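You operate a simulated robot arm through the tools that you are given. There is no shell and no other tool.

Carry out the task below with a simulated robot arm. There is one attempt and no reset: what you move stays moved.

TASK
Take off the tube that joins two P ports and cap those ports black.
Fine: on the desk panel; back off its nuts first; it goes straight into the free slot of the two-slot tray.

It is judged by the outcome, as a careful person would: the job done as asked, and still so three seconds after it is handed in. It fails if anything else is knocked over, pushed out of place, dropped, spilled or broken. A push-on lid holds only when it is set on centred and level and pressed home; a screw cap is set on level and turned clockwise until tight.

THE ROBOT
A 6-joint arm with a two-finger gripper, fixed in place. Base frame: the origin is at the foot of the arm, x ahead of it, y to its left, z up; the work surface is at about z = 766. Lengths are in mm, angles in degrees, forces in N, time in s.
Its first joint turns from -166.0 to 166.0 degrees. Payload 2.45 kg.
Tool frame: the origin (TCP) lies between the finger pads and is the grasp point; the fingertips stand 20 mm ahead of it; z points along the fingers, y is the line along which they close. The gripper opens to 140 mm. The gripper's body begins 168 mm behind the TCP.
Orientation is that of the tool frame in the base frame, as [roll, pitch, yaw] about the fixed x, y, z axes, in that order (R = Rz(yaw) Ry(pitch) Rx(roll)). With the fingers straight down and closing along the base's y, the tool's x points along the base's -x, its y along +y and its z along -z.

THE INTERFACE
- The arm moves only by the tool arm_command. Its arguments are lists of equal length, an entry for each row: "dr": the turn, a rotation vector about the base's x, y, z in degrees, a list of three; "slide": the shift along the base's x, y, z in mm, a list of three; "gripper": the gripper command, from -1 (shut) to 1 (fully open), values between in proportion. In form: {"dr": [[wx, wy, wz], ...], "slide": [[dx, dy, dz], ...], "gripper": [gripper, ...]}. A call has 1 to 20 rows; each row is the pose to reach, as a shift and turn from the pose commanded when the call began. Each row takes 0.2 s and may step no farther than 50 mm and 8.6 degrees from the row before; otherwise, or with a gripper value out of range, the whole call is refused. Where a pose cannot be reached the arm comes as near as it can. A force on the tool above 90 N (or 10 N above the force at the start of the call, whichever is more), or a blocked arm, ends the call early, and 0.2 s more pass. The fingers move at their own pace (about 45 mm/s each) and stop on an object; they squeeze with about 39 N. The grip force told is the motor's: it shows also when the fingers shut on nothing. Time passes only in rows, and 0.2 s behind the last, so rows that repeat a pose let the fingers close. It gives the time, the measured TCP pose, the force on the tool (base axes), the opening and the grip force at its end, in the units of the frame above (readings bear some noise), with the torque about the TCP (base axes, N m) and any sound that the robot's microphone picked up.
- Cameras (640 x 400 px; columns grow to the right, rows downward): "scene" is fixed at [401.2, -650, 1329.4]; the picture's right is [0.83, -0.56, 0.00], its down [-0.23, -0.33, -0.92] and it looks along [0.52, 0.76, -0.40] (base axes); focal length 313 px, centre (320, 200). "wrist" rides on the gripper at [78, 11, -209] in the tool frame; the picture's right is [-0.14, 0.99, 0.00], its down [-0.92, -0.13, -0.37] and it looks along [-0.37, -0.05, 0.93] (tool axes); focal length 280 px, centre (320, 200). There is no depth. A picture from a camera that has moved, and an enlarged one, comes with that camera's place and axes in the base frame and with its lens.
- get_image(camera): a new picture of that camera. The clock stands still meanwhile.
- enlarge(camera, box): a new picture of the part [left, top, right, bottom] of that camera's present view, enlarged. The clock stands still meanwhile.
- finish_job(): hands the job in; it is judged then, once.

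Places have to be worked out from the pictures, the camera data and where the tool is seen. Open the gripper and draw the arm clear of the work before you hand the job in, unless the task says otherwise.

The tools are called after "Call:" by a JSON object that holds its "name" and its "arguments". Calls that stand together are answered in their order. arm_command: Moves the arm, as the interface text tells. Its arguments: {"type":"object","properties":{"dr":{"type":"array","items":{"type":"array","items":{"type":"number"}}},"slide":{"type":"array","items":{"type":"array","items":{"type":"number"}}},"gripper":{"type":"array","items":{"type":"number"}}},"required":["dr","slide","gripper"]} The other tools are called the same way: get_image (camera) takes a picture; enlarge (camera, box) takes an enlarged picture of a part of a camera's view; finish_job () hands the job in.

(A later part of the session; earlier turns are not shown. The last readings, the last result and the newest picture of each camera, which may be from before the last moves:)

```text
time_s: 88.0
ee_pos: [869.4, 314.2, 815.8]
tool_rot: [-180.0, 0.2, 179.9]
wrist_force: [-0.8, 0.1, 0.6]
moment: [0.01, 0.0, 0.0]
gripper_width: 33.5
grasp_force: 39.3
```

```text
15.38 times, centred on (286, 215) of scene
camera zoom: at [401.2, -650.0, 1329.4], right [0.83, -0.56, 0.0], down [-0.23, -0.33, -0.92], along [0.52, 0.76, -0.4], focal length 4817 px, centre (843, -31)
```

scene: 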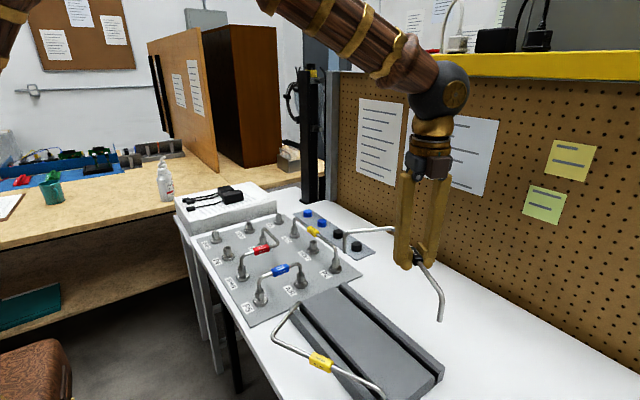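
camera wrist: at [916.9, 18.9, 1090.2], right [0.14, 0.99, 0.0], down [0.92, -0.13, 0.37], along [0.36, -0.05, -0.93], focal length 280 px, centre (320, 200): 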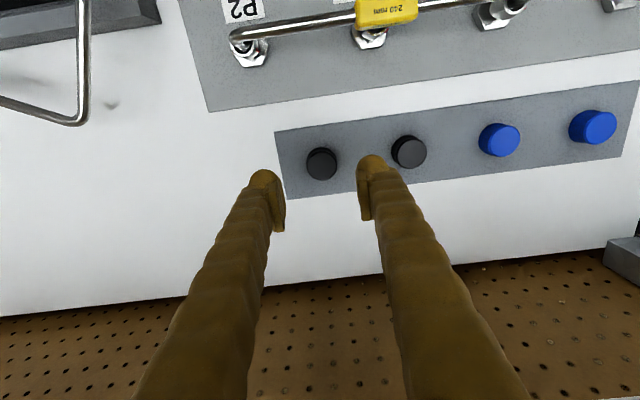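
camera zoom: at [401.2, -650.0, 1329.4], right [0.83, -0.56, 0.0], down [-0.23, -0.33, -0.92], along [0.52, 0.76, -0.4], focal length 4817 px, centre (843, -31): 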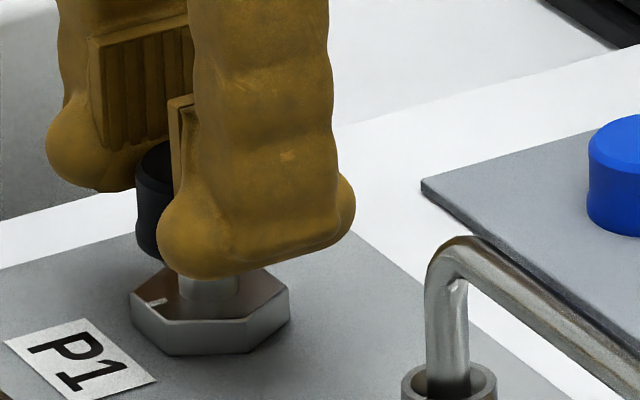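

Still no resistance; I continue in small steps until the cap seats.

Call:
{"name": "arm_command", "arguments": {"dr": [[0, 0, 0], [0, 0, 0], [0, 0, 0], [0, 0, 0]], "slide": [[0, 0, -1.5], [0, 0, -3], [0, 0, -4], [0, 0, -4]], "gripper": [-0.65, -0.65, -0.65, -0.65]}}

Call:
{"name": "enlarge", "arguments": {"camera": "scene", "box": [272, 202, 300, 228]}}

```text
time_s: 89.0
ee_pos: [869.3, 315.2, 813.1]
tool_rot: [-180.0, 0.1, -179.9]
wrist_force: [-1.4, -0.5, 8.9]
moment: [-0.02, -0.06, 0.02]
gripper_width: 33.6
grasp_force: 39.0
```

```text
15.38 times, centred on (286, 215) of scene
camera zoom: at [401.2, -650.0, 1329.4], right [0.83, -0.56, 0.0], down [-0.23, -0.33, -0.92], along [0.52, 0.76, -0.4], focal length 4817 px, centre (843, -31)
```

zoom: 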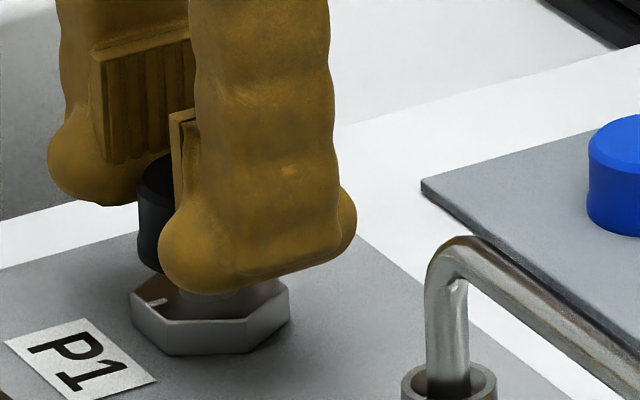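

Contact begins (9 N). I press further down.

Call:
{"name": "arm_command", "arguments": {"dr": [[0, 0, 0], [0, 0, 0], [0, 0, 0], [0, 0, 0]], "slide": [[0, 0, -1], [0, 0, -2], [0, 0, -3], [0, 0, -3]], "gripper": [-0.65, -0.65, -0.65, -0.65]}}

Call:
{"name": "enlarge", "arguments": {"camera": "scene", "box": [272, 202, 300, 228]}}

Call:
{"name": "enlarge", "arguments": {"camera": "wrist", "box": [260, 110, 380, 230]}}

```text
time_s: 90.0
ee_pos: [870.1, 314.9, 809.3]
tool_rot: [179.9, 0.1, -179.9]
wrist_force: [3.5, -2.6, 28.3]
moment: [-0.01, -0.09, 0.02]
gripper_width: 33.4
grasp_force: 38.7
```

```text
15.38 times, centred on (286, 215) of scene
camera zoom: at [401.2, -650.0, 1329.4], right [0.83, -0.56, 0.0], down [-0.23, -0.33, -0.92], along [0.52, 0.76, -0.4], focal length 4817 px, centre (843, -31)
```

zoom: 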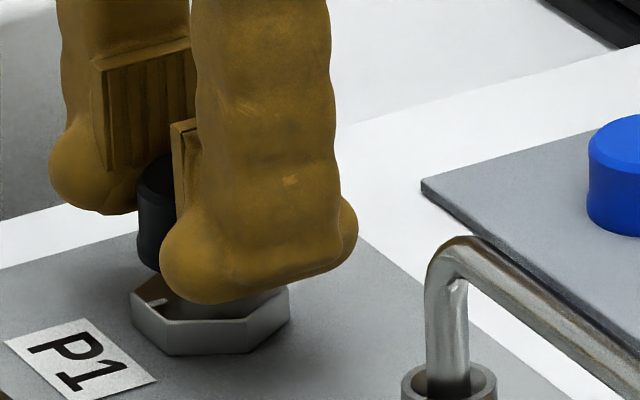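

```text
3.33 times, centred on (320, 170) of wrist
camera zoom: at [790.4, 325.7, 1018.7], right [0.14, 0.99, 0.0], down [0.92, -0.13, 0.37], along [0.37, -0.05, -0.93], focal length 935 px, centre (320, 300)
```

zoom: 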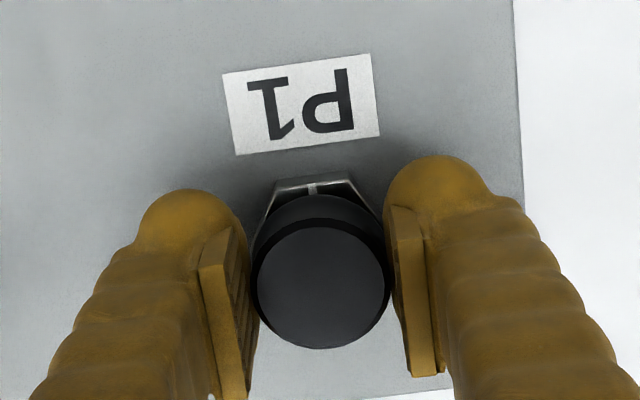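

The fingers are slipping on the cap at ~28 N: it's on but not yet home. I open, lift, close the fingers, and press on the cap's top from above.

Call:
{"name": "arm_command", "arguments": {"dr": [[0, 0, 0], [0, 0, 0], [0, 0, 0], [0, 0, 0], [0, 0, 0], [0, 0, 0], [0, 0, 0], [0, 0, 0], [0, 0, 0]], "slide": [[0, 0, 3], [0, 0, 3], [0, 0, 3], [0, 0, 20], [0, 0, 50], [0, 0, 50], [0, 0, 50], [0, 0, 50], [0, 0, 50]], "gripper": [-0.5, -0.3, -0.3, -0.3, -0.3, -1, -1, -1, -1]}}

Call:
{"name": "enlarge", "arguments": {"camera": "scene", "box": [272, 202, 300, 228]}}

Call:
{"name": "enlarge", "arguments": {"camera": "wrist", "box": [260, 110, 380, 230]}}

```text
time_s: 92.0
ee_pos: [868.9, 316.9, 858.4]
tool_rot: [-180.0, 0.0, -180.0]
wrist_force: [0.0, 0.6, 0.2]
moment: [0.0, 0.01, 0.01]
gripper_width: 0.1
grasp_force: 29.7
```

```text
15.38 times, centred on (286, 215) of scene
camera zoom: at [401.2, -650.0, 1329.4], right [0.83, -0.56, 0.0], down [-0.23, -0.33, -0.92], along [0.52, 0.76, -0.4], focal length 4817 px, centre (843, -31)
```

zoom: 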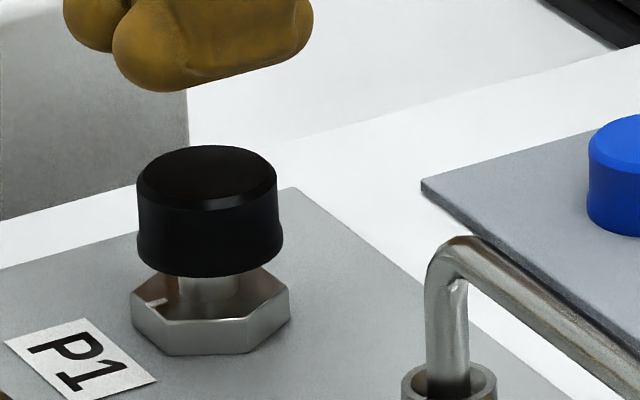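

```text
3.33 times, centred on (320, 170) of wrist
camera zoom: at [790.4, 326.5, 1068.1], right [0.14, 0.99, 0.0], down [0.92, -0.13, 0.37], along [0.37, -0.05, -0.93], focal length 935 px, centre (320, 300)
```

zoom: 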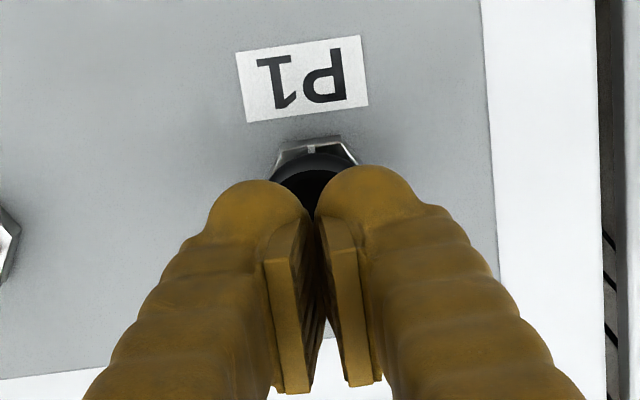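

The cap sits level over the nut. I lower the closed fingertips onto its top and press, in small steps.

Call:
{"name": "arm_command", "arguments": {"dr": [[0, 0, 0], [0, 0, 0], [0, 0, 0], [0, 0, 0], [0, 0, 0], [0, 0, 0]], "slide": [[0.5, -0.3, -15], [0.5, -0.3, -25], [0.5, -0.3, -28], [0.5, -0.3, -30], [0.5, -0.3, -31], [0.5, -0.3, -31]], "gripper": [-1, -1, -1, -1, -1, -1]}}

Call:
{"name": "enlarge", "arguments": {"camera": "scene", "box": [272, 202, 300, 228]}}

```text
time_s: 93.4
ee_pos: [869.5, 313.7, 827.6]
tool_rot: [179.9, 0.2, 180.0]
wrist_force: [-0.4, -1.4, 2.3]
moment: [-0.01, 0.0, 0.04]
gripper_width: 5.6
grasp_force: 29.2
```

```text
15.38 times, centred on (286, 215) of scene
camera zoom: at [401.2, -650.0, 1329.4], right [0.83, -0.56, 0.0], down [-0.23, -0.33, -0.92], along [0.52, 0.76, -0.4], focal length 4817 px, centre (843, -31)
```

zoom: 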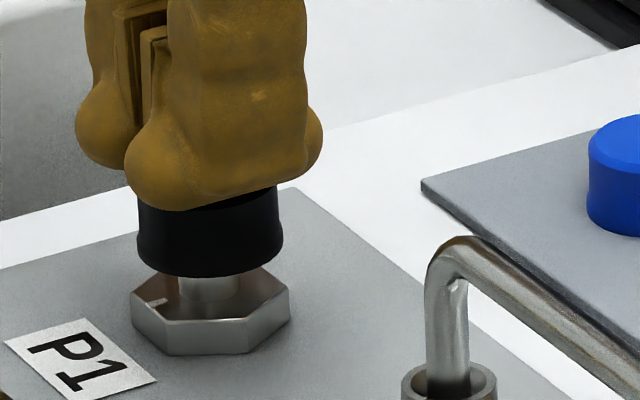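

Light contact. I press further, up to a few tens of newtons.

Call:
{"name": "arm_command", "arguments": {"dr": [[0, 0, 0], [0, 0, 0], [0, 0, 0], [0, 0, 0]], "slide": [[0, 0, -1], [0, 0, -2], [0, 0, -3], [0, 0, -3]], "gripper": [-1, -1, -1, -1]}}

Call:
{"name": "enlarge", "arguments": {"camera": "scene", "box": [272, 202, 300, 228]}}

```text
time_s: 94.4
ee_pos: [871.5, 315.0, 826.2]
tool_rot: [-180.0, 0.3, 180.0]
wrist_force: [-6.5, -6.1, 38.8]
moment: [-0.15, 0.13, 0.0]
gripper_width: 6.0
grasp_force: 29.2
```

```text
15.38 times, centred on (286, 215) of scene
camera zoom: at [401.2, -650.0, 1329.4], right [0.83, -0.56, 0.0], down [-0.23, -0.33, -0.92], along [0.52, 0.76, -0.4], focal length 4817 px, centre (843, -31)
```

zoom: 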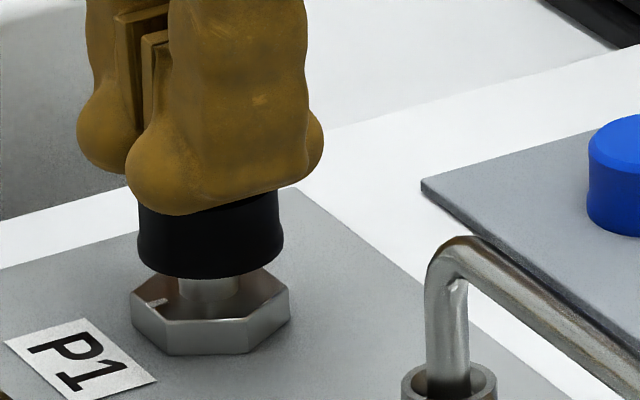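

39 N with hardly any movement. I press a bit harder to be sure it is home (limit 90 N).

Call:
{"name": "arm_command", "arguments": {"dr": [[0, 0, 0], [0, 0, 0], [0, 0, 0], [0, 0, 0]], "slide": [[0, 0, -0.7], [0, 0, -1.4], [0, 0, -2.2], [0, 0, -2.2]], "gripper": [-1, -1, -1, -1]}}

Call:
{"name": "enlarge", "arguments": {"camera": "scene", "box": [272, 202, 300, 228]}}

```text
time_s: 95.4
ee_pos: [871.4, 314.6, 823.9]
tool_rot: [180.0, 0.2, 179.9]
wrist_force: [-13.6, -6.0, 78.0]
moment: [-0.13, 0.26, 0.0]
gripper_width: 5.9
grasp_force: 29.5
```

```text
15.38 times, centred on (286, 215) of scene
camera zoom: at [401.2, -650.0, 1329.4], right [0.83, -0.56, 0.0], down [-0.23, -0.33, -0.92], along [0.52, 0.76, -0.4], focal length 4817 px, centre (843, -31)
```

zoom: 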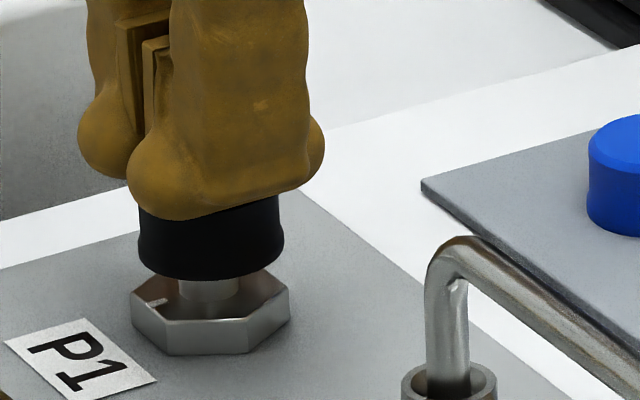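

78 N applied. I lift off and look at how the cap sits.

Call:
{"name": "arm_command", "arguments": {"dr": [[0, 0, 0], [0, 0, 0], [0, 0, 0], [0, 0, 0]], "slide": [[0, 0, 5], [0, 0, 30], [0, 0, 70], [0, 0, 70]], "gripper": [-1, -1, -1, -1]}}

Call:
{"name": "enlarge", "arguments": {"camera": "scene", "box": [272, 202, 300, 228]}}

Call:
{"name": "enlarge", "arguments": {"camera": "wrist", "box": [240, 90, 380, 230]}}

```text
time_s: 96.4
ee_pos: [867.9, 315.0, 893.0]
tool_rot: [180.0, -0.1, -180.0]
wrist_force: [0.0, -0.6, -0.6]
moment: [0.01, -0.02, 0.01]
gripper_width: 0.0
grasp_force: 29.3
```

```text
15.38 times, centred on (286, 215) of scene
camera zoom: at [401.2, -650.0, 1329.4], right [0.83, -0.56, 0.0], down [-0.23, -0.33, -0.92], along [0.52, 0.76, -0.4], focal length 4817 px, centre (843, -31)
```

zoom: 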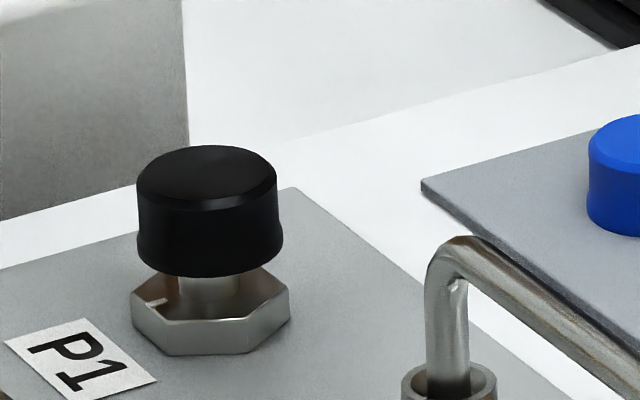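

```text
2.86 times, centred on (310, 160) of wrist
camera zoom: at [789.9, 325.8, 1102.6], right [0.14, 0.99, 0.0], down [0.92, -0.13, 0.37], along [0.37, -0.05, -0.93], focal length 801 px, centre (349, 314)
```

zoom: 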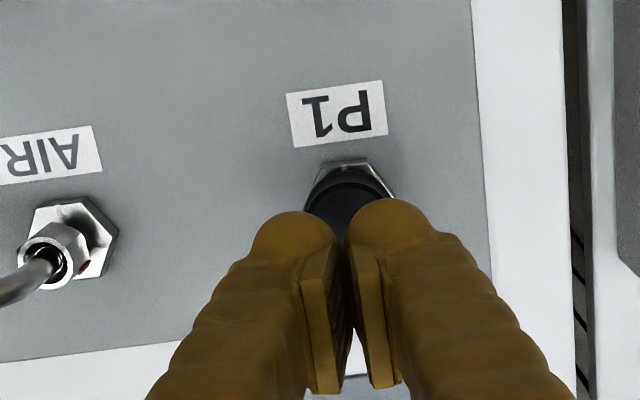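

The cap sits level and covers the whole nut; it sprang back only elastically, so it appears seated. I do a gentle pull test: regrip it and raise by 1 mm to see if it holds.

Call:
{"name": "arm_command", "arguments": {"dr": [[0, 0, 0], [0, 0, 0], [0, 0, 0], [0, 0, 0], [0, 0, 0], [0, 0, 0], [0, 0, 0], [0, 0, 0], [0, 0, 0]], "slide": [[0, 0, 0], [0, 0, -5], [0, 0, -35], [0, 0, -65], [0, 0, -79.5], [0, 0, -79.5], [0, 0, -79.5], [0, 0, -79.5], [0, 0, -79.5]], "gripper": [-0.3, -0.3, -0.3, -0.3, -0.3, -0.4, -0.5, -0.65, -0.65]}}

Call:
{"name": "enlarge", "arguments": {"camera": "scene", "box": [272, 202, 300, 228]}}

```text
time_s: 98.4
ee_pos: [870.3, 314.9, 812.9]
tool_rot: [179.9, 0.1, 179.9]
wrist_force: [1.1, -1.2, -2.7]
moment: [-0.02, 0.01, -0.03]
gripper_width: 33.8
grasp_force: 39.0
```

```text
15.38 times, centred on (286, 215) of scene
camera zoom: at [401.2, -650.0, 1329.4], right [0.83, -0.56, 0.0], down [-0.23, -0.33, -0.92], along [0.52, 0.76, -0.4], focal length 4817 px, centre (843, -31)
```

zoom: 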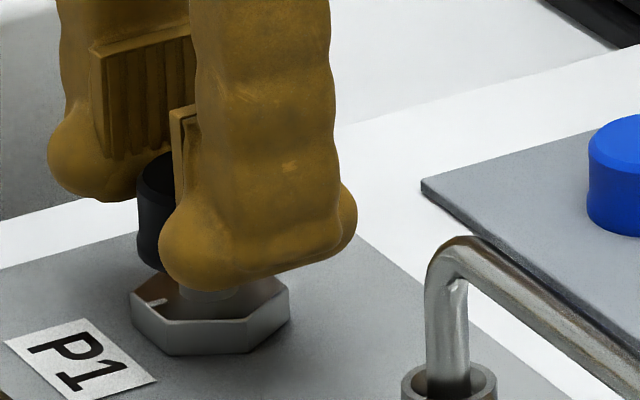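

The cap is gripped with almost no side force. I raise by 1 mm and read the pull.

Call:
{"name": "arm_command", "arguments": {"dr": [[0, 0, 0], [0, 0, 0], [0, 0, 0]], "slide": [[0, 0, 0.5], [0, 0, 1.0], [0, 0, 1.0]], "gripper": [-0.65, -0.65, -0.65]}}

Call:
{"name": "enlarge", "arguments": {"camera": "scene", "box": [272, 202, 300, 228]}}

```text
time_s: 99.2
ee_pos: [869.7, 314.7, 813.8]
tool_rot: [-180.0, 0.0, 179.9]
wrist_force: [0.1, -1.2, 1.7]
moment: [0.01, 0.01, -0.01]
gripper_width: 33.6
grasp_force: 39.3
```

```text
15.38 times, centred on (286, 215) of scene
camera zoom: at [401.2, -650.0, 1329.4], right [0.83, -0.56, 0.0], down [-0.23, -0.33, -0.92], along [0.52, 0.76, -0.4], focal length 4817 px, centre (843, -31)
```

zoom: 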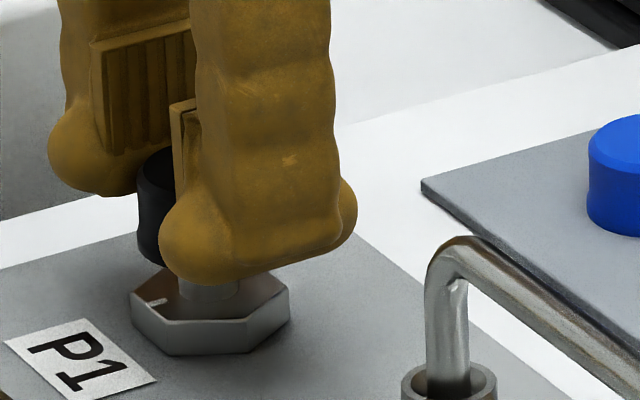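

The cap lifts freely, so it isn't latched yet. I'll find the true centre: with the cap still around the nut, I probe sideways in +x for contact.

Call:
{"name": "arm_command", "arguments": {"dr": [[0, 0, 0], [0, 0, 0], [0, 0, 0]], "slide": [[0.8, 0, 0], [1.5, 0, 0], [1.5, 0, 0]], "gripper": [-0.65, -0.65, -0.65]}}

Call:
{"name": "arm_command", "arguments": {"dr": [[0, 0, 0], [0, 0, 0], [0, 0, 0], [0, 0, 0], [0, 0, 0]], "slide": [[-0.8, 0, 0], [-1.5, 0, 0], [-2.3, 0, 0], [-3, 0, 0], [-3, 0, 0]], "gripper": [-0.65, -0.65, -0.65, -0.65, -0.65]}}

```text
time_s: 100.0
ee_pos: [871.1, 314.9, 813.9]
tool_rot: [179.9, 0.2, -179.9]
wrist_force: [-2.2, -0.5, 0.4]
moment: [-0.01, 0.05, 0.01]
gripper_width: 33.5
grasp_force: 38.8
```

```text
time_s: 101.2
ee_pos: [867.6, 315.0, 813.7]
tool_rot: [180.0, 0.1, 179.9]
wrist_force: [0.1, -0.2, 2.1]
moment: [-0.03, 0.0, 0.02]
gripper_width: 33.2
grasp_force: 38.7
```

No contact within ±1.5 mm, so there is generous clearance. I probe farther: −x then +x.

Call:
{"name": "arm_command", "arguments": {"dr": [[0, 0, 0], [0, 0, 0], [0, 0, 0]], "slide": [[-0.8, 0, 0], [-1.5, 0, 0], [-1.5, 0, 0]], "gripper": [-0.65, -0.65, -0.65]}}

Call:
{"name": "arm_command", "arguments": {"dr": [[0, 0, 0], [0, 0, 0], [0, 0, 0], [0, 0, 0], [0, 0, 0], [0, 0, 0], [0, 0, 0], [0, 0, 0]], "slide": [[0.8, 0, 0], [1.6, 0, 0], [2.4, 0, 0], [3.2, 0, 0], [4, 0, 0], [5, 0, 0], [6, 0, 0], [6, 0, 0]], "gripper": [-0.65, -0.65, -0.65, -0.65, -0.65, -0.65, -0.65, -0.65]}}

```text
time_s: 102.0
ee_pos: [866.4, 315.2, 813.8]
tool_rot: [-180.0, 0.1, 180.0]
wrist_force: [0.1, 0.0, 1.2]
moment: [-0.01, -0.03, 0.01]
gripper_width: 33.3
grasp_force: 38.8
```

```text
time_s: 103.8
ee_pos: [871.5, 314.5, 812.9]
tool_rot: [-179.8, -0.1, -180.0]
wrist_force: [-20.7, -0.1, 0.1]
moment: [0.05, 0.21, 0.01]
gripper_width: 33.5
grasp_force: 38.9
```

Contact at about +2.5 mm in +x, none at −3. I probe farther in −x.

Call:
{"name": "arm_command", "arguments": {"dr": [[0, 0, 0], [0, 0, 0], [0, 0, 0], [0, 0, 0], [0, 0, 0], [0, 0, 0], [0, 0, 0], [0, 0, 0]], "slide": [[-1, 0, 0], [-2.2, 0, 0], [-3.4, 0, 0], [-4.6, 0, 0], [-5.8, 0, 0], [-6.8, 0, 0], [-7.5, 0, 0], [-7.5, 0, 0]], "gripper": [-0.65, -0.65, -0.65, -0.65, -0.65, -0.65, -0.65, -0.65]}}

Call:
{"name": "enlarge", "arguments": {"camera": "scene", "box": [272, 202, 300, 228]}}

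```text
time_s: 105.6
ee_pos: [865.5, 314.6, 813.2]
tool_rot: [-179.9, 0.1, -179.9]
wrist_force: [8.5, 0.3, 1.1]
moment: [-0.01, -0.07, -0.01]
gripper_width: 33.3
grasp_force: 39.7
```

```text
15.38 times, centred on (286, 215) of scene
camera zoom: at [401.2, -650.0, 1329.4], right [0.83, -0.56, 0.0], down [-0.23, -0.33, -0.92], along [0.52, 0.76, -0.4], focal length 4817 px, centre (843, -31)
```

zoom: 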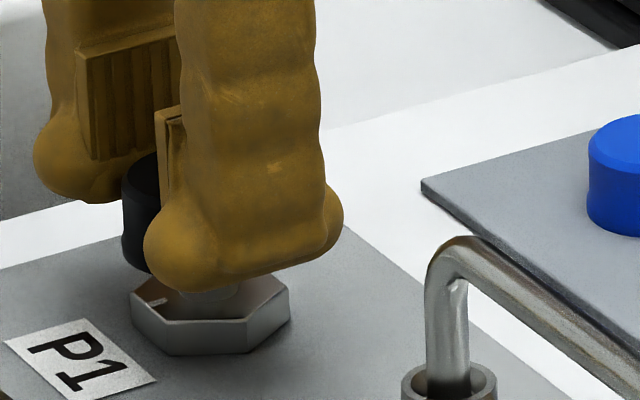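

The x centre is about 0.9 mm below my nominal. I return there and probe ±y the same way.

Call:
{"name": "arm_command", "arguments": {"dr": [[0, 0, 0], [0, 0, 0], [0, 0, 0], [0, 0, 0], [0, 0, 0], [0, 0, 0], [0, 0, 0], [0, 0, 0]], "slide": [[1.2, 0, 0], [2.4, 0, 0], [3.6, 0, 0], [3.6, 1, 0], [3.6, 2, 0], [3.6, 3, 0], [3.6, 4, 0], [3.6, 4, 0]], "gripper": [-0.65, -0.65, -0.65, -0.65, -0.65, -0.65, -0.65, -0.65]}}

Call:
{"name": "arm_command", "arguments": {"dr": [[0, 0, 0], [0, 0, 0], [0, 0, 0], [0, 0, 0], [0, 0, 0], [0, 0, 0], [0, 0, 0], [0, 0, 0]], "slide": [[0, -1.2, 0], [0, -2.4, 0], [0, -3.6, 0], [0, -4.8, 0], [0, -6, 0], [0, -7, 0], [0, -8, 0], [0, -8, 0]], "gripper": [-0.65, -0.65, -0.65, -0.65, -0.65, -0.65, -0.65, -0.65]}}

```text
time_s: 107.4
ee_pos: [868.1, 317.7, 813.9]
tool_rot: [-179.9, 0.0, 179.9]
wrist_force: [0.5, -30.6, 1.1]
moment: [-0.53, -0.03, -0.02]
gripper_width: 33.6
grasp_force: 39.0
```

```text
time_s: 109.2
ee_pos: [869.0, 312.3, 814.0]
tool_rot: [-180.0, 0.2, -179.9]
wrist_force: [-2.5, 33.5, -1.3]
moment: [0.55, 0.06, 0.06]
gripper_width: 33.8
grasp_force: 38.8
```

y is centred already, x centre is −0.9 mm, with ±3.4 mm clearance. I centre exactly and press down while holding, then pull-test.

Call:
{"name": "arm_command", "arguments": {"dr": [[0, 0, 0], [0, 0, 0], [0, 0, 0], [0, 0, 0], [0, 0, 0], [0, 0, 0], [0, 0, 0]], "slide": [[0, 1.5, 0], [0, 3, 0], [0, 4, 0], [0, 4, -1], [0, 4, -2], [0, 4, -3], [0, 4, -3]], "gripper": [-0.65, -0.65, -0.65, -0.65, -0.65, -0.65, -0.65]}}

Call:
{"name": "arm_command", "arguments": {"dr": [[0, 0, 0], [0, 0, 0], [0, 0, 0]], "slide": [[0, 0, 1.5], [0, 0, 3], [0, 0, 3]], "gripper": [-0.65, -0.65, -0.65]}}

Call:
{"name": "enlarge", "arguments": {"camera": "scene", "box": [272, 202, 300, 228]}}

```text
time_s: 110.8
ee_pos: [868.0, 314.8, 811.5]
tool_rot: [-180.0, 0.2, -180.0]
wrist_force: [-5.7, -8.2, 27.7]
moment: [-0.12, -0.04, -0.01]
gripper_width: 33.6
grasp_force: 39.3
```

```text
time_s: 111.6
ee_pos: [867.6, 314.1, 813.2]
tool_rot: [-180.0, 0.0, 180.0]
wrist_force: [0.5, -0.2, 1.6]
moment: [0.0, 0.02, -0.01]
gripper_width: 33.6
grasp_force: 38.8
```

```text
15.38 times, centred on (286, 215) of scene
camera zoom: at [401.2, -650.0, 1329.4], right [0.83, -0.56, 0.0], down [-0.23, -0.33, -0.92], along [0.52, 0.76, -0.4], focal length 4817 px, centre (843, -31)
```

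zoom: 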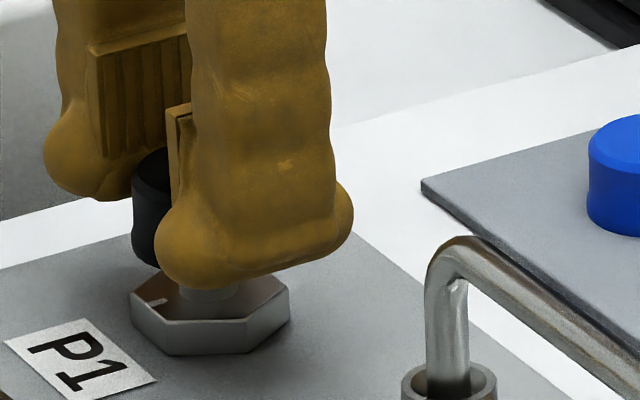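

Centred but still not gripping the port; friction limits this press to ~28 N. I set it down centred, release, and press from above more firmly with the closed fingertips.

Call:
{"name": "arm_command", "arguments": {"dr": [[0, 0, 0], [0, 0, 0], [0, 0, 0], [0, 0, 0], [0, 0, 0], [0, 0, 0], [0, 0, 0], [0, 0, 0], [0, 0, 0], [0, 0, 0], [0, 0, 0]], "slide": [[0, 0, -1], [0, 0, -1.5], [0, 0, -1], [0, 0, -1], [0, 0, -1], [0, 0, 20], [0, 0, 45], [0, 0, 45], [0, 0, 45], [0, 0, 45], [0, 0, 45]], "gripper": [-0.65, -0.65, -0.5, -0.4, -0.3, -0.3, -0.3, -1, -1, -1, -1]}}

Call:
{"name": "enlarge", "arguments": {"camera": "scene", "box": [272, 202, 300, 228]}}

Call:
{"name": "enlarge", "arguments": {"camera": "wrist", "box": [260, 110, 380, 230]}}

```text
time_s: 114.0
ee_pos: [867.5, 316.1, 859.6]
tool_rot: [180.0, 0.1, 180.0]
wrist_force: [0.6, -0.9, 0.0]
moment: [-0.05, 0.03, -0.01]
gripper_width: 0.0
grasp_force: 29.6
```

```text
15.38 times, centred on (286, 215) of scene
camera zoom: at [401.2, -650.0, 1329.4], right [0.83, -0.56, 0.0], down [-0.23, -0.33, -0.92], along [0.52, 0.76, -0.4], focal length 4817 px, centre (843, -31)
```

zoom: 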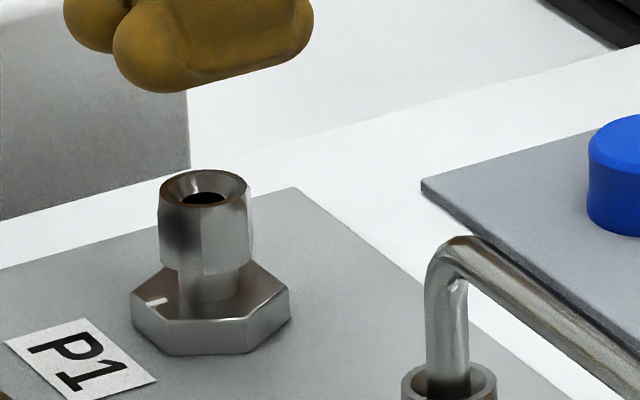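

```text
3.33 times, centred on (320, 170) of wrist
camera zoom: at [790.3, 326.1, 1068.1], right [0.14, 0.99, 0.0], down [0.92, -0.13, 0.37], along [0.37, -0.05, -0.93], focal length 935 px, centre (320, 300)
```

zoom: 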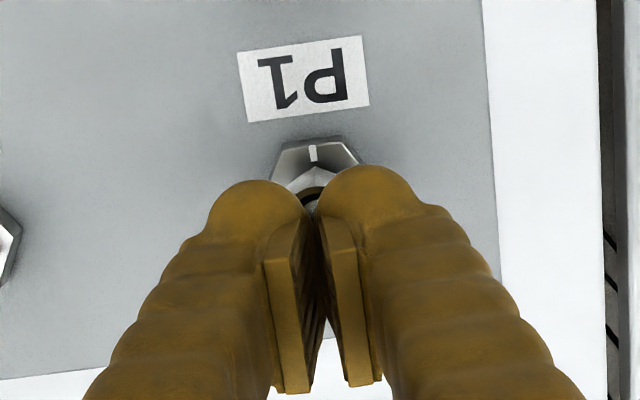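

The cap is no longer on the port. I look around to find where it went before moving anything.

Call:
{"name": "get_image", "arguments": {"camera": "scene"}}

Call:
{"name": "get_image", "arguments": {"camera": "wrist"}}

Call:
{"name": "enlarge", "arguments": {"camera": "scene", "box": [190, 150, 350, 250]}}

```text
taken
```

scene: 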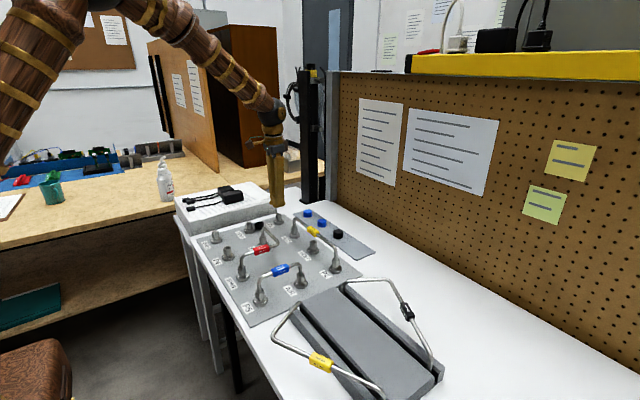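

```text
taken
camera wrist: at [790.3, 326.1, 1068.1], right [0.14, 0.99, 0.0], down [0.92, -0.13, 0.37], along [0.37, -0.05, -0.93], focal length 280 px, centre (320, 200)
```

wrist: 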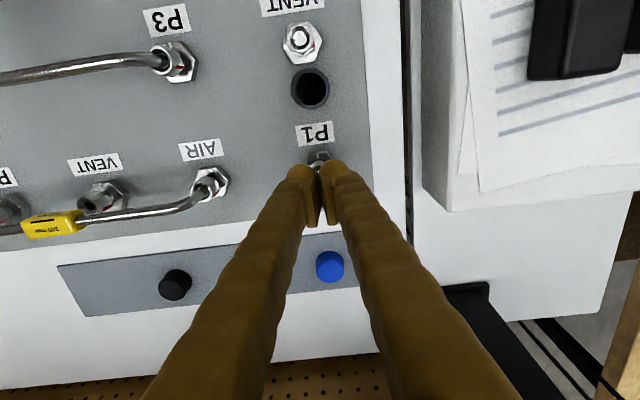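

```text
4.00 times, centred on (270, 200) of scene
camera zoom: at [401.2, -650.0, 1329.4], right [0.83, -0.56, 0.0], down [-0.23, -0.33, -0.92], along [0.52, 0.76, -0.4], focal length 1252 px, centre (520, 200)
```

zoom: 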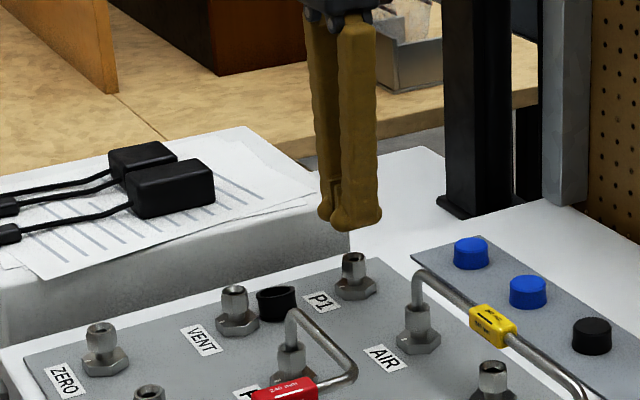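

The cap came away with a finger and fell upside-down on the panel between VENT and P1, at about (789, 317) — nothing else was touched. I zoom to see its exact position and state.

Call:
{"name": "enlarge", "arguments": {"camera": "wrist", "box": [280, 20, 350, 120]}}

Call:
{"name": "enlarge", "arguments": {"camera": "scene", "box": [245, 205, 295, 240]}}

```text
4.00 times, centred on (315, 70) of wrist
camera zoom: at [790.3, 326.1, 1068.1], right [0.14, 0.99, 0.0], down [0.92, -0.13, 0.37], along [0.37, -0.05, -0.93], focal length 1122 px, centre (340, 720)
```

zoom: 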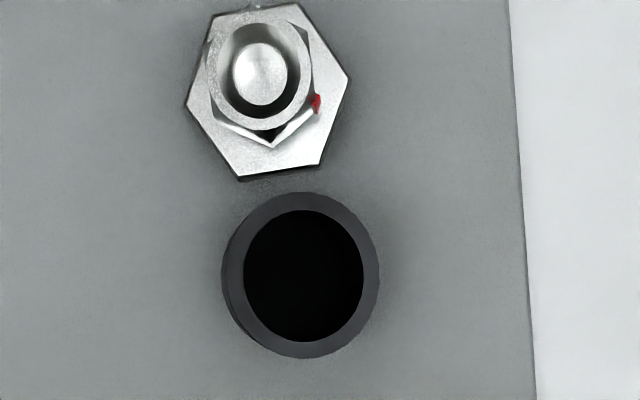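

```text
11.43 times, centred on (270, 222) of scene
camera zoom: at [401.2, -650.0, 1329.4], right [0.83, -0.56, 0.0], down [-0.23, -0.33, -0.92], along [0.52, 0.76, -0.4], focal length 3578 px, centre (891, -57)
```

zoom: 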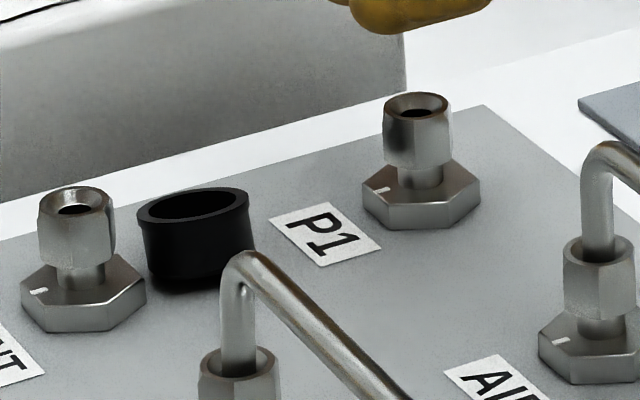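

The cap stands on its closed end, opening up, at about (789.6, 316.8); its lip is at the open end. I'll pick it up again and turn it over. First I move above it with the gripper open.

Call:
{"name": "arm_command", "arguments": {"dr": [[0, 0, 0], [0, 0, 0], [0, 0, 0], [0, 0, 0], [0, 0, 0], [0, 0, 0], [0, 0, 0], [0, 0, 0], [0, 0, 0]], "slide": [[0, 0, 5], [-40, 0.5, 5], [-80, 0.9, 5], [-80, 0.9, 5], [-80, 0.9, -20], [-80, 0.9, -45], [-80, 0.9, -58], [-80, 0.9, -62], [-80, 0.9, -62]], "gripper": [-0.6, -0.2, -0.1, -0.1, -0.1, -0.1, -0.1, -0.1, -0.1]}}

Call:
{"name": "enlarge", "arguments": {"camera": "wrist", "box": [250, 100, 390, 230]}}

Call:
{"name": "enlarge", "arguments": {"camera": "scene", "box": [235, 185, 305, 240]}}

```text
time_s: 116.0
ee_pos: [788.2, 315.8, 796.0]
tool_rot: [-179.9, 0.0, 180.0]
wrist_force: [-0.5, 0.5, 0.4]
moment: [0.0, -0.02, -0.03]
gripper_width: 62.8
grasp_force: 0.1
```

```text
3.08 times, centred on (320, 165) of wrist
camera zoom: at [709.9, 326.4, 1006.4], right [0.14, 0.99, 0.0], down [0.92, -0.13, 0.37], along [0.37, -0.05, -0.93], focal length 863 px, centre (320, 308)
```

zoom: 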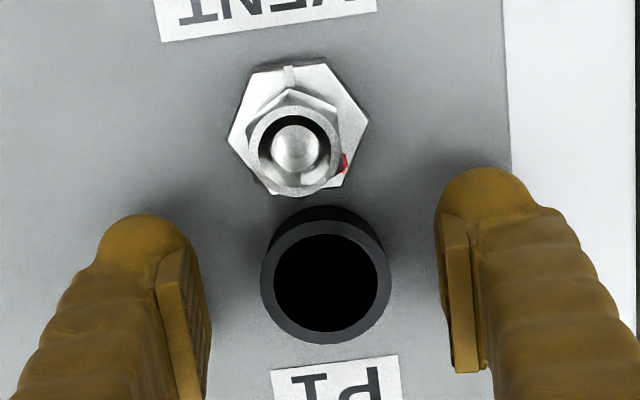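

```text
7.27 times, centred on (270, 212) of scene
camera zoom: at [401.2, -650.0, 1329.4], right [0.83, -0.56, 0.0], down [-0.23, -0.33, -0.92], along [0.52, 0.76, -0.4], focal length 2277 px, centre (684, 109)
```

zoom: 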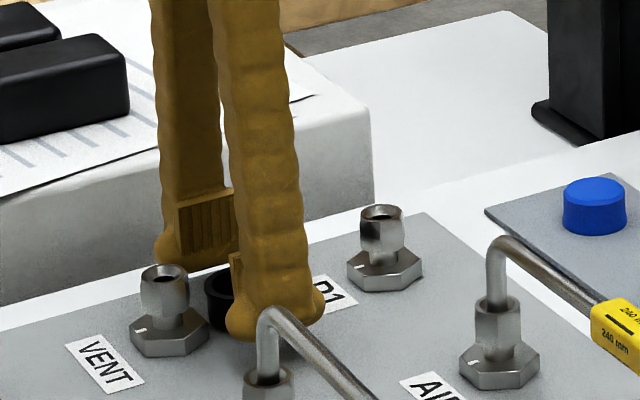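

The cap is centred between the fingers (2 mm toward −x). I adjust and lower a few mm more, feeling for the panel.

Call:
{"name": "arm_command", "arguments": {"dr": [[0, 0, 0], [0, 0, 0], [0, 0, 0]], "slide": [[-2, 0, -2], [-2, 0, -4], [-2, 0, -4]], "gripper": [-0.2, -0.2, -0.2]}}

Call:
{"name": "arm_command", "arguments": {"dr": [[0, 0, 0], [0, 0, 0], [0, 0, 0]], "slide": [[0, 0, -1], [0, 0, -2], [0, 0, -2]], "gripper": [-0.3, -0.3, -0.3]}}

```text
time_s: 116.8
ee_pos: [787.1, 315.4, 793.3]
tool_rot: [180.0, 0.0, -179.9]
wrist_force: [0.0, 0.1, -0.1]
moment: [0.0, -0.01, -0.03]
gripper_width: 56.2
grasp_force: 0.1
```

```text
time_s: 117.6
ee_pos: [786.3, 316.0, 790.3]
tool_rot: [-179.9, 0.1, -179.9]
wrist_force: [0.4, 0.4, -0.8]
moment: [-0.02, -0.03, 0.01]
gripper_width: 48.9
grasp_force: 0.1
```

No contact at tips z≈770; low enough. I close on the cap's body.

Call:
{"name": "arm_command", "arguments": {"dr": [[0, 0, 0], [0, 0, 0], [0, 0, 0], [0, 0, 0], [0, 0, 0]], "slide": [[0, 0, 0], [0, 0, 0], [0, 0, 0], [0, 0, 0], [0, 0, 0]], "gripper": [-0.4, -0.48, -0.55, -0.65, -0.65]}}

Call:
{"name": "enlarge", "arguments": {"camera": "wrist", "box": [250, 100, 390, 230]}}

Call:
{"name": "enlarge", "arguments": {"camera": "scene", "box": [235, 195, 295, 240]}}

```text
time_s: 118.8
ee_pos: [786.4, 315.4, 791.0]
tool_rot: [-180.0, 0.1, -179.9]
wrist_force: [0.4, -0.1, 0.6]
moment: [0.03, -0.01, 0.03]
gripper_width: 32.4
grasp_force: 38.9
```

```text
3.08 times, centred on (320, 165) of wrist
camera zoom: at [708.1, 326.5, 1000.4], right [0.14, 0.99, 0.0], down [0.92, -0.13, 0.37], along [0.37, -0.05, -0.93], focal length 863 px, centre (320, 308)
```

zoom: 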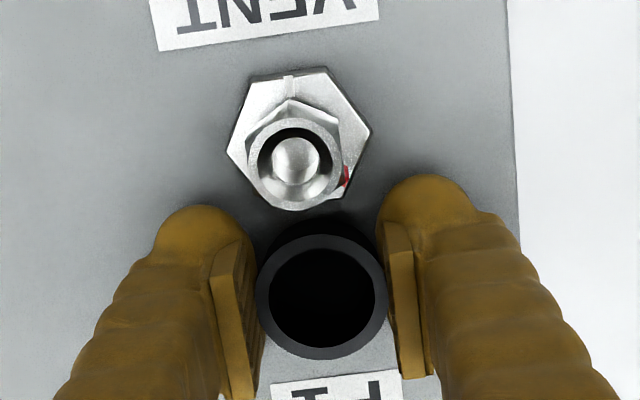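

```text
8.89 times, centred on (265, 218) of scene
camera zoom: at [401.2, -650.0, 1329.4], right [0.83, -0.56, 0.0], down [-0.23, -0.33, -0.92], along [0.52, 0.76, -0.4], focal length 2783 px, centre (809, 44)
```

zoom: 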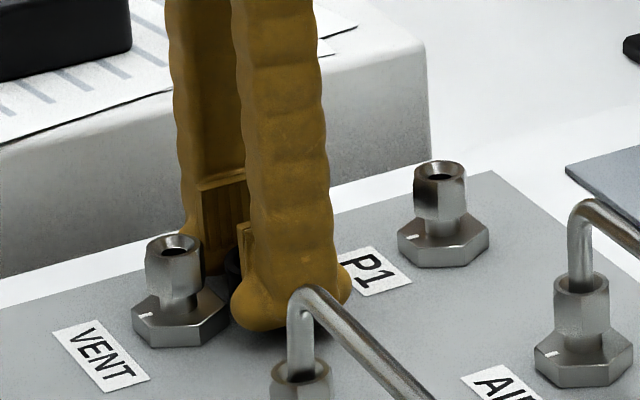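

The cap is gripped (32.4 mm). I lift it and look at how it sits in the fingers.

Call:
{"name": "arm_command", "arguments": {"dr": [[0, 0, 0], [0, 0, 0], [0, 0, 0], [0, 0, 0], [0, 0, 0]], "slide": [[0, 0, 3], [0, 0, 15], [0, 0, 35], [0, 0, 60], [0, 0, 60]], "gripper": [-0.7, -0.7, -0.7, -0.7, -0.7]}}

Call:
{"name": "enlarge", "arguments": {"camera": "wrist", "box": [250, 100, 390, 230]}}

Call:
{"name": "enlarge", "arguments": {"camera": "scene", "box": [235, 180, 295, 230]}}

```text
time_s: 120.0
ee_pos: [785.7, 314.1, 850.4]
tool_rot: [180.0, 0.1, -180.0]
wrist_force: [-0.5, 0.0, -0.5]
moment: [-0.03, 0.01, 0.01]
gripper_width: 31.8
grasp_force: 38.8
```

```text
3.08 times, centred on (320, 165) of wrist
camera zoom: at [707.9, 325.8, 1060.5], right [0.14, 0.99, 0.0], down [0.92, -0.13, 0.37], along [0.37, -0.05, -0.93], focal length 863 px, centre (320, 308)
```

zoom: 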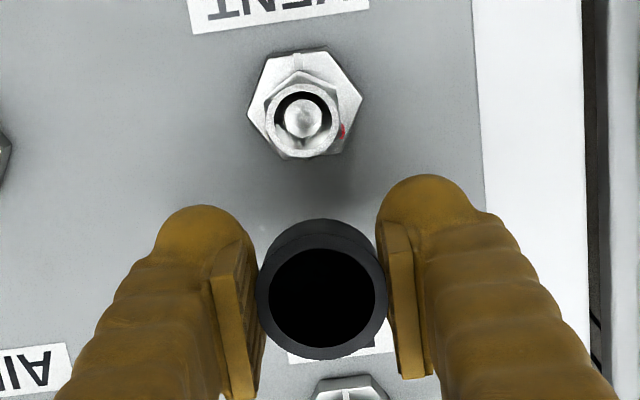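

```text
8.00 times, centred on (265, 205) of scene
camera zoom: at [401.2, -650.0, 1329.4], right [0.83, -0.56, 0.0], down [-0.23, -0.33, -0.92], along [0.52, 0.76, -0.4], focal length 2505 px, centre (760, 160)
```

zoom: 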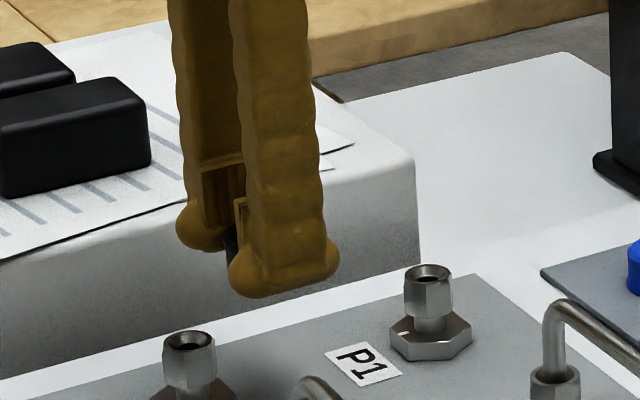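

The cap is held at its waist. I'll roll it over in the grip by pressing its rim edge down beside P1's nut: I move so the nut's side is just under the cap's +x edge.

Call:
{"name": "arm_command", "arguments": {"dr": [[0, 0, 0], [0, 0, 0], [0, 0, 0], [0, 0, 0]], "slide": [[30, -0.3, 0], [57.9, -0.5, 0], [57.9, -0.5, -15], [57.9, -0.5, -15]], "gripper": [-0.7, -0.7, -0.7, -0.7]}}

Call:
{"name": "enlarge", "arguments": {"camera": "scene", "box": [250, 180, 310, 230]}}

Call:
{"name": "enlarge", "arguments": {"camera": "wrist", "box": [250, 100, 390, 230]}}

```text
time_s: 121.0
ee_pos: [844.7, 315.4, 835.5]
tool_rot: [180.0, 0.1, -179.9]
wrist_force: [-0.6, -1.1, 0.5]
moment: [-0.01, -0.01, 0.0]
gripper_width: 31.7
grasp_force: 39.1
```

```text
8.00 times, centred on (280, 205) of scene
camera zoom: at [401.2, -650.0, 1329.4], right [0.83, -0.56, 0.0], down [-0.23, -0.33, -0.92], along [0.52, 0.76, -0.4], focal length 2505 px, centre (640, 160)
```

zoom: 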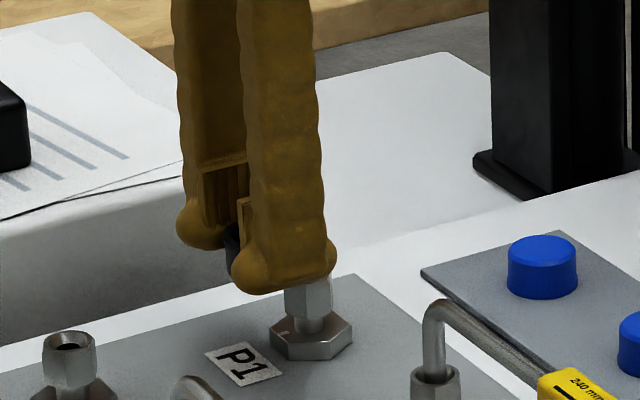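

```text
3.08 times, centred on (320, 165) of wrist
camera zoom: at [765.9, 325.9, 1045.5], right [0.14, 0.99, 0.0], down [0.92, -0.13, 0.37], along [0.37, -0.05, -0.93], focal length 863 px, centre (320, 308)
```

zoom: 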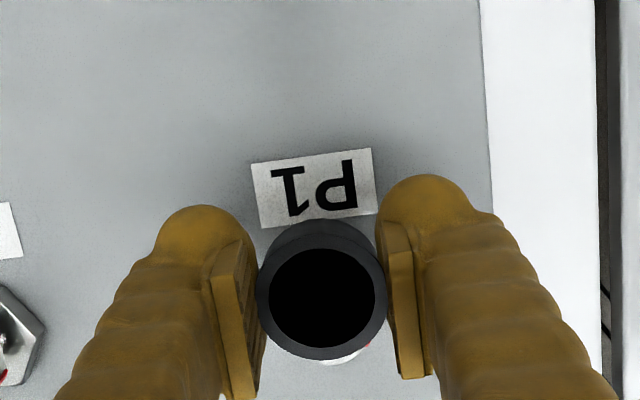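

In place. I lower in steps so the nut pushes the cap's +x edge up.

Call:
{"name": "arm_command", "arguments": {"dr": [[0, 0, 0], [0, 0, 0], [0, 0, 0], [0, 0, 0], [0, 0, 0]], "slide": [[0, 0, -5], [0, 0, -10], [0, 0, -13], [0, 0, -16], [0, 0, -16]], "gripper": [-0.7, -0.7, -0.7, -0.7, -0.7]}}

Call:
{"name": "enlarge", "arguments": {"camera": "scene", "box": [260, 195, 300, 230]}}

Call:
{"name": "enlarge", "arguments": {"camera": "wrist", "box": [250, 100, 390, 230]}}

```text
time_s: 122.2
ee_pos: [845.3, 315.7, 820.6]
tool_rot: [-180.0, 0.1, -180.0]
wrist_force: [2.6, -2.4, 26.9]
moment: [-0.01, -0.43, -0.07]
gripper_width: 32.3
grasp_force: 39.0
```

```text
11.43 times, centred on (280, 212) of scene
camera zoom: at [401.2, -650.0, 1329.4], right [0.83, -0.56, 0.0], down [-0.23, -0.33, -0.92], along [0.52, 0.76, -0.4], focal length 3578 px, centre (777, 57)
```

zoom: 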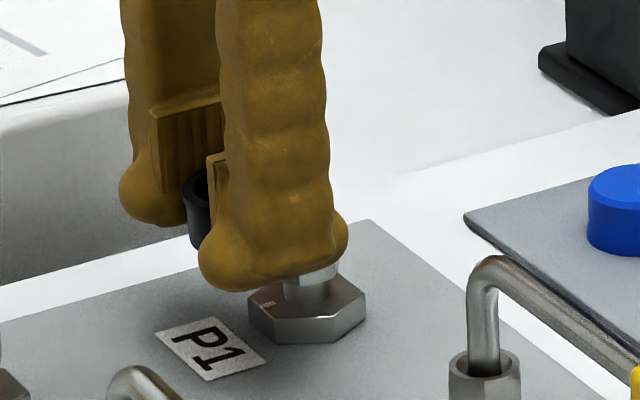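

```text
3.08 times, centred on (320, 165) of wrist
camera zoom: at [766.6, 326.6, 1030.0], right [0.14, 0.99, 0.0], down [0.92, -0.13, 0.37], along [0.37, -0.05, -0.93], focal length 863 px, centre (320, 308)
```

zoom: 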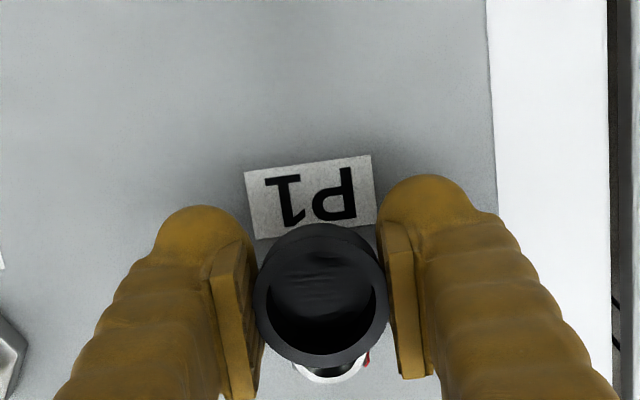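

The cap is tilting as intended (its inner wall now shows). I continue down.

Call:
{"name": "arm_command", "arguments": {"dr": [[0, 0, 0], [0, 0, 0], [0, 0, 0], [0, 0, 0]], "slide": [[0, 0, -2], [0, 0, -4], [0, 0, -6], [0, 0, -6]], "gripper": [-0.7, -0.7, -0.7, -0.7]}}

Call:
{"name": "enlarge", "arguments": {"camera": "scene", "box": [260, 195, 300, 230]}}

Call:
{"name": "enlarge", "arguments": {"camera": "wrist", "box": [250, 100, 390, 230]}}

```text
time_s: 123.2
ee_pos: [844.1, 315.4, 814.3]
tool_rot: [180.0, 0.0, 180.0]
wrist_force: [5.4, 1.8, 40.2]
moment: [-0.12, -0.61, -0.02]
gripper_width: 31.3
grasp_force: 38.9
```

```text
11.43 times, centred on (280, 212) of scene
camera zoom: at [401.2, -650.0, 1329.4], right [0.83, -0.56, 0.0], down [-0.23, -0.33, -0.92], along [0.52, 0.76, -0.4], focal length 3578 px, centre (777, 57)
```

zoom: 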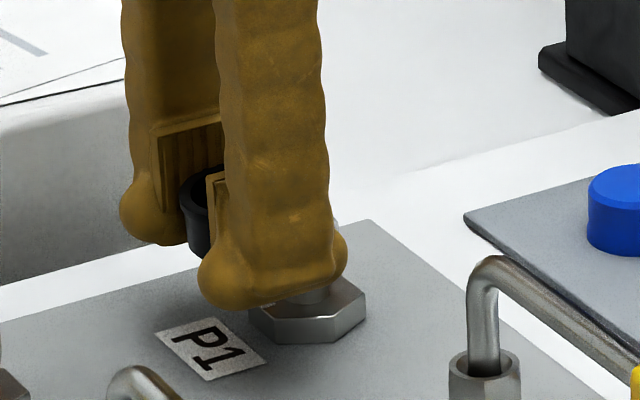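

```text
3.08 times, centred on (320, 165) of wrist
camera zoom: at [765.9, 326.0, 1023.7], right [0.14, 0.99, 0.0], down [0.92, -0.13, 0.37], along [0.37, -0.05, -0.93], focal length 863 px, centre (320, 308)
```

zoom: 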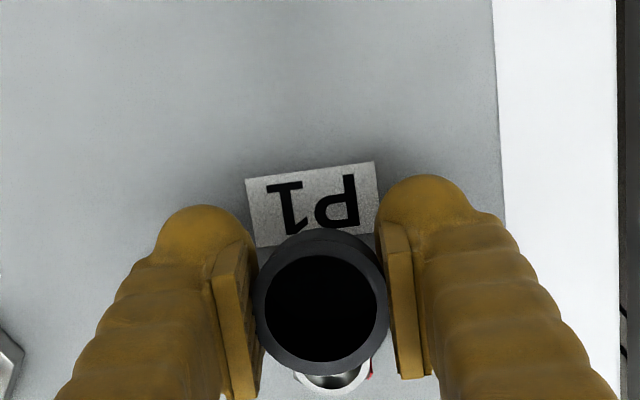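

The cap just slid up in the grip instead of rolling over, so I stop that. Better plan: tilt the tool ~70° sideways and lay the cap on its side in the tray's groove, then regrasp it upright-tilted and tilt again. I raise clear first.

Call:
{"name": "arm_command", "arguments": {"dr": [[0, 0, 0], [0, 0, 0], [0, 0, 0], [0, 0, 0], [0, 0, 0]], "slide": [[0, 0, 4], [-10, 0, 30], [-20, 0, 70], [-30, 0, 110], [-30, 0, 110]], "gripper": [-0.7, -0.7, -0.7, -0.7, -0.7]}}

Call:
{"name": "enlarge", "arguments": {"camera": "wrist", "box": [250, 100, 390, 230]}}

Call:
{"name": "enlarge", "arguments": {"camera": "scene", "box": [230, 150, 310, 230]}}

```text
time_s: 124.4
ee_pos: [814.2, 316.2, 923.6]
tool_rot: [180.0, 0.0, 180.0]
wrist_force: [1.0, 0.0, -1.1]
moment: [0.01, 0.02, 0.02]
gripper_width: 31.3
grasp_force: 39.4
```

```text
3.08 times, centred on (320, 165) of wrist
camera zoom: at [735.9, 326.9, 1133.0], right [0.14, 0.99, 0.0], down [0.92, -0.13, 0.37], along [0.37, -0.05, -0.93], focal length 863 px, centre (320, 308)
```

zoom: 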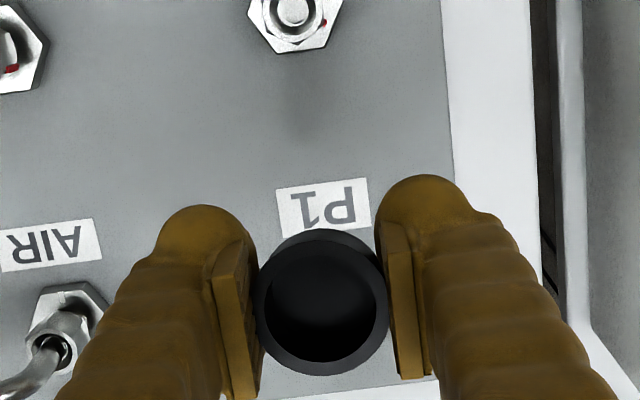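

```text
5.00 times, centred on (270, 190) of scene
camera zoom: at [401.2, -650.0, 1329.4], right [0.83, -0.56, 0.0], down [-0.23, -0.33, -0.92], along [0.52, 0.76, -0.4], focal length 1565 px, centre (570, 250)
```

zoom: 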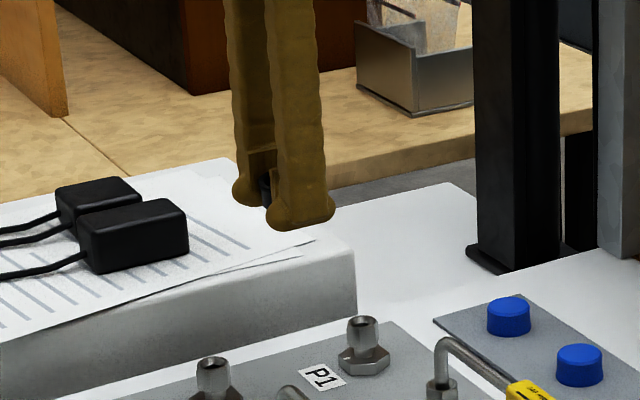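

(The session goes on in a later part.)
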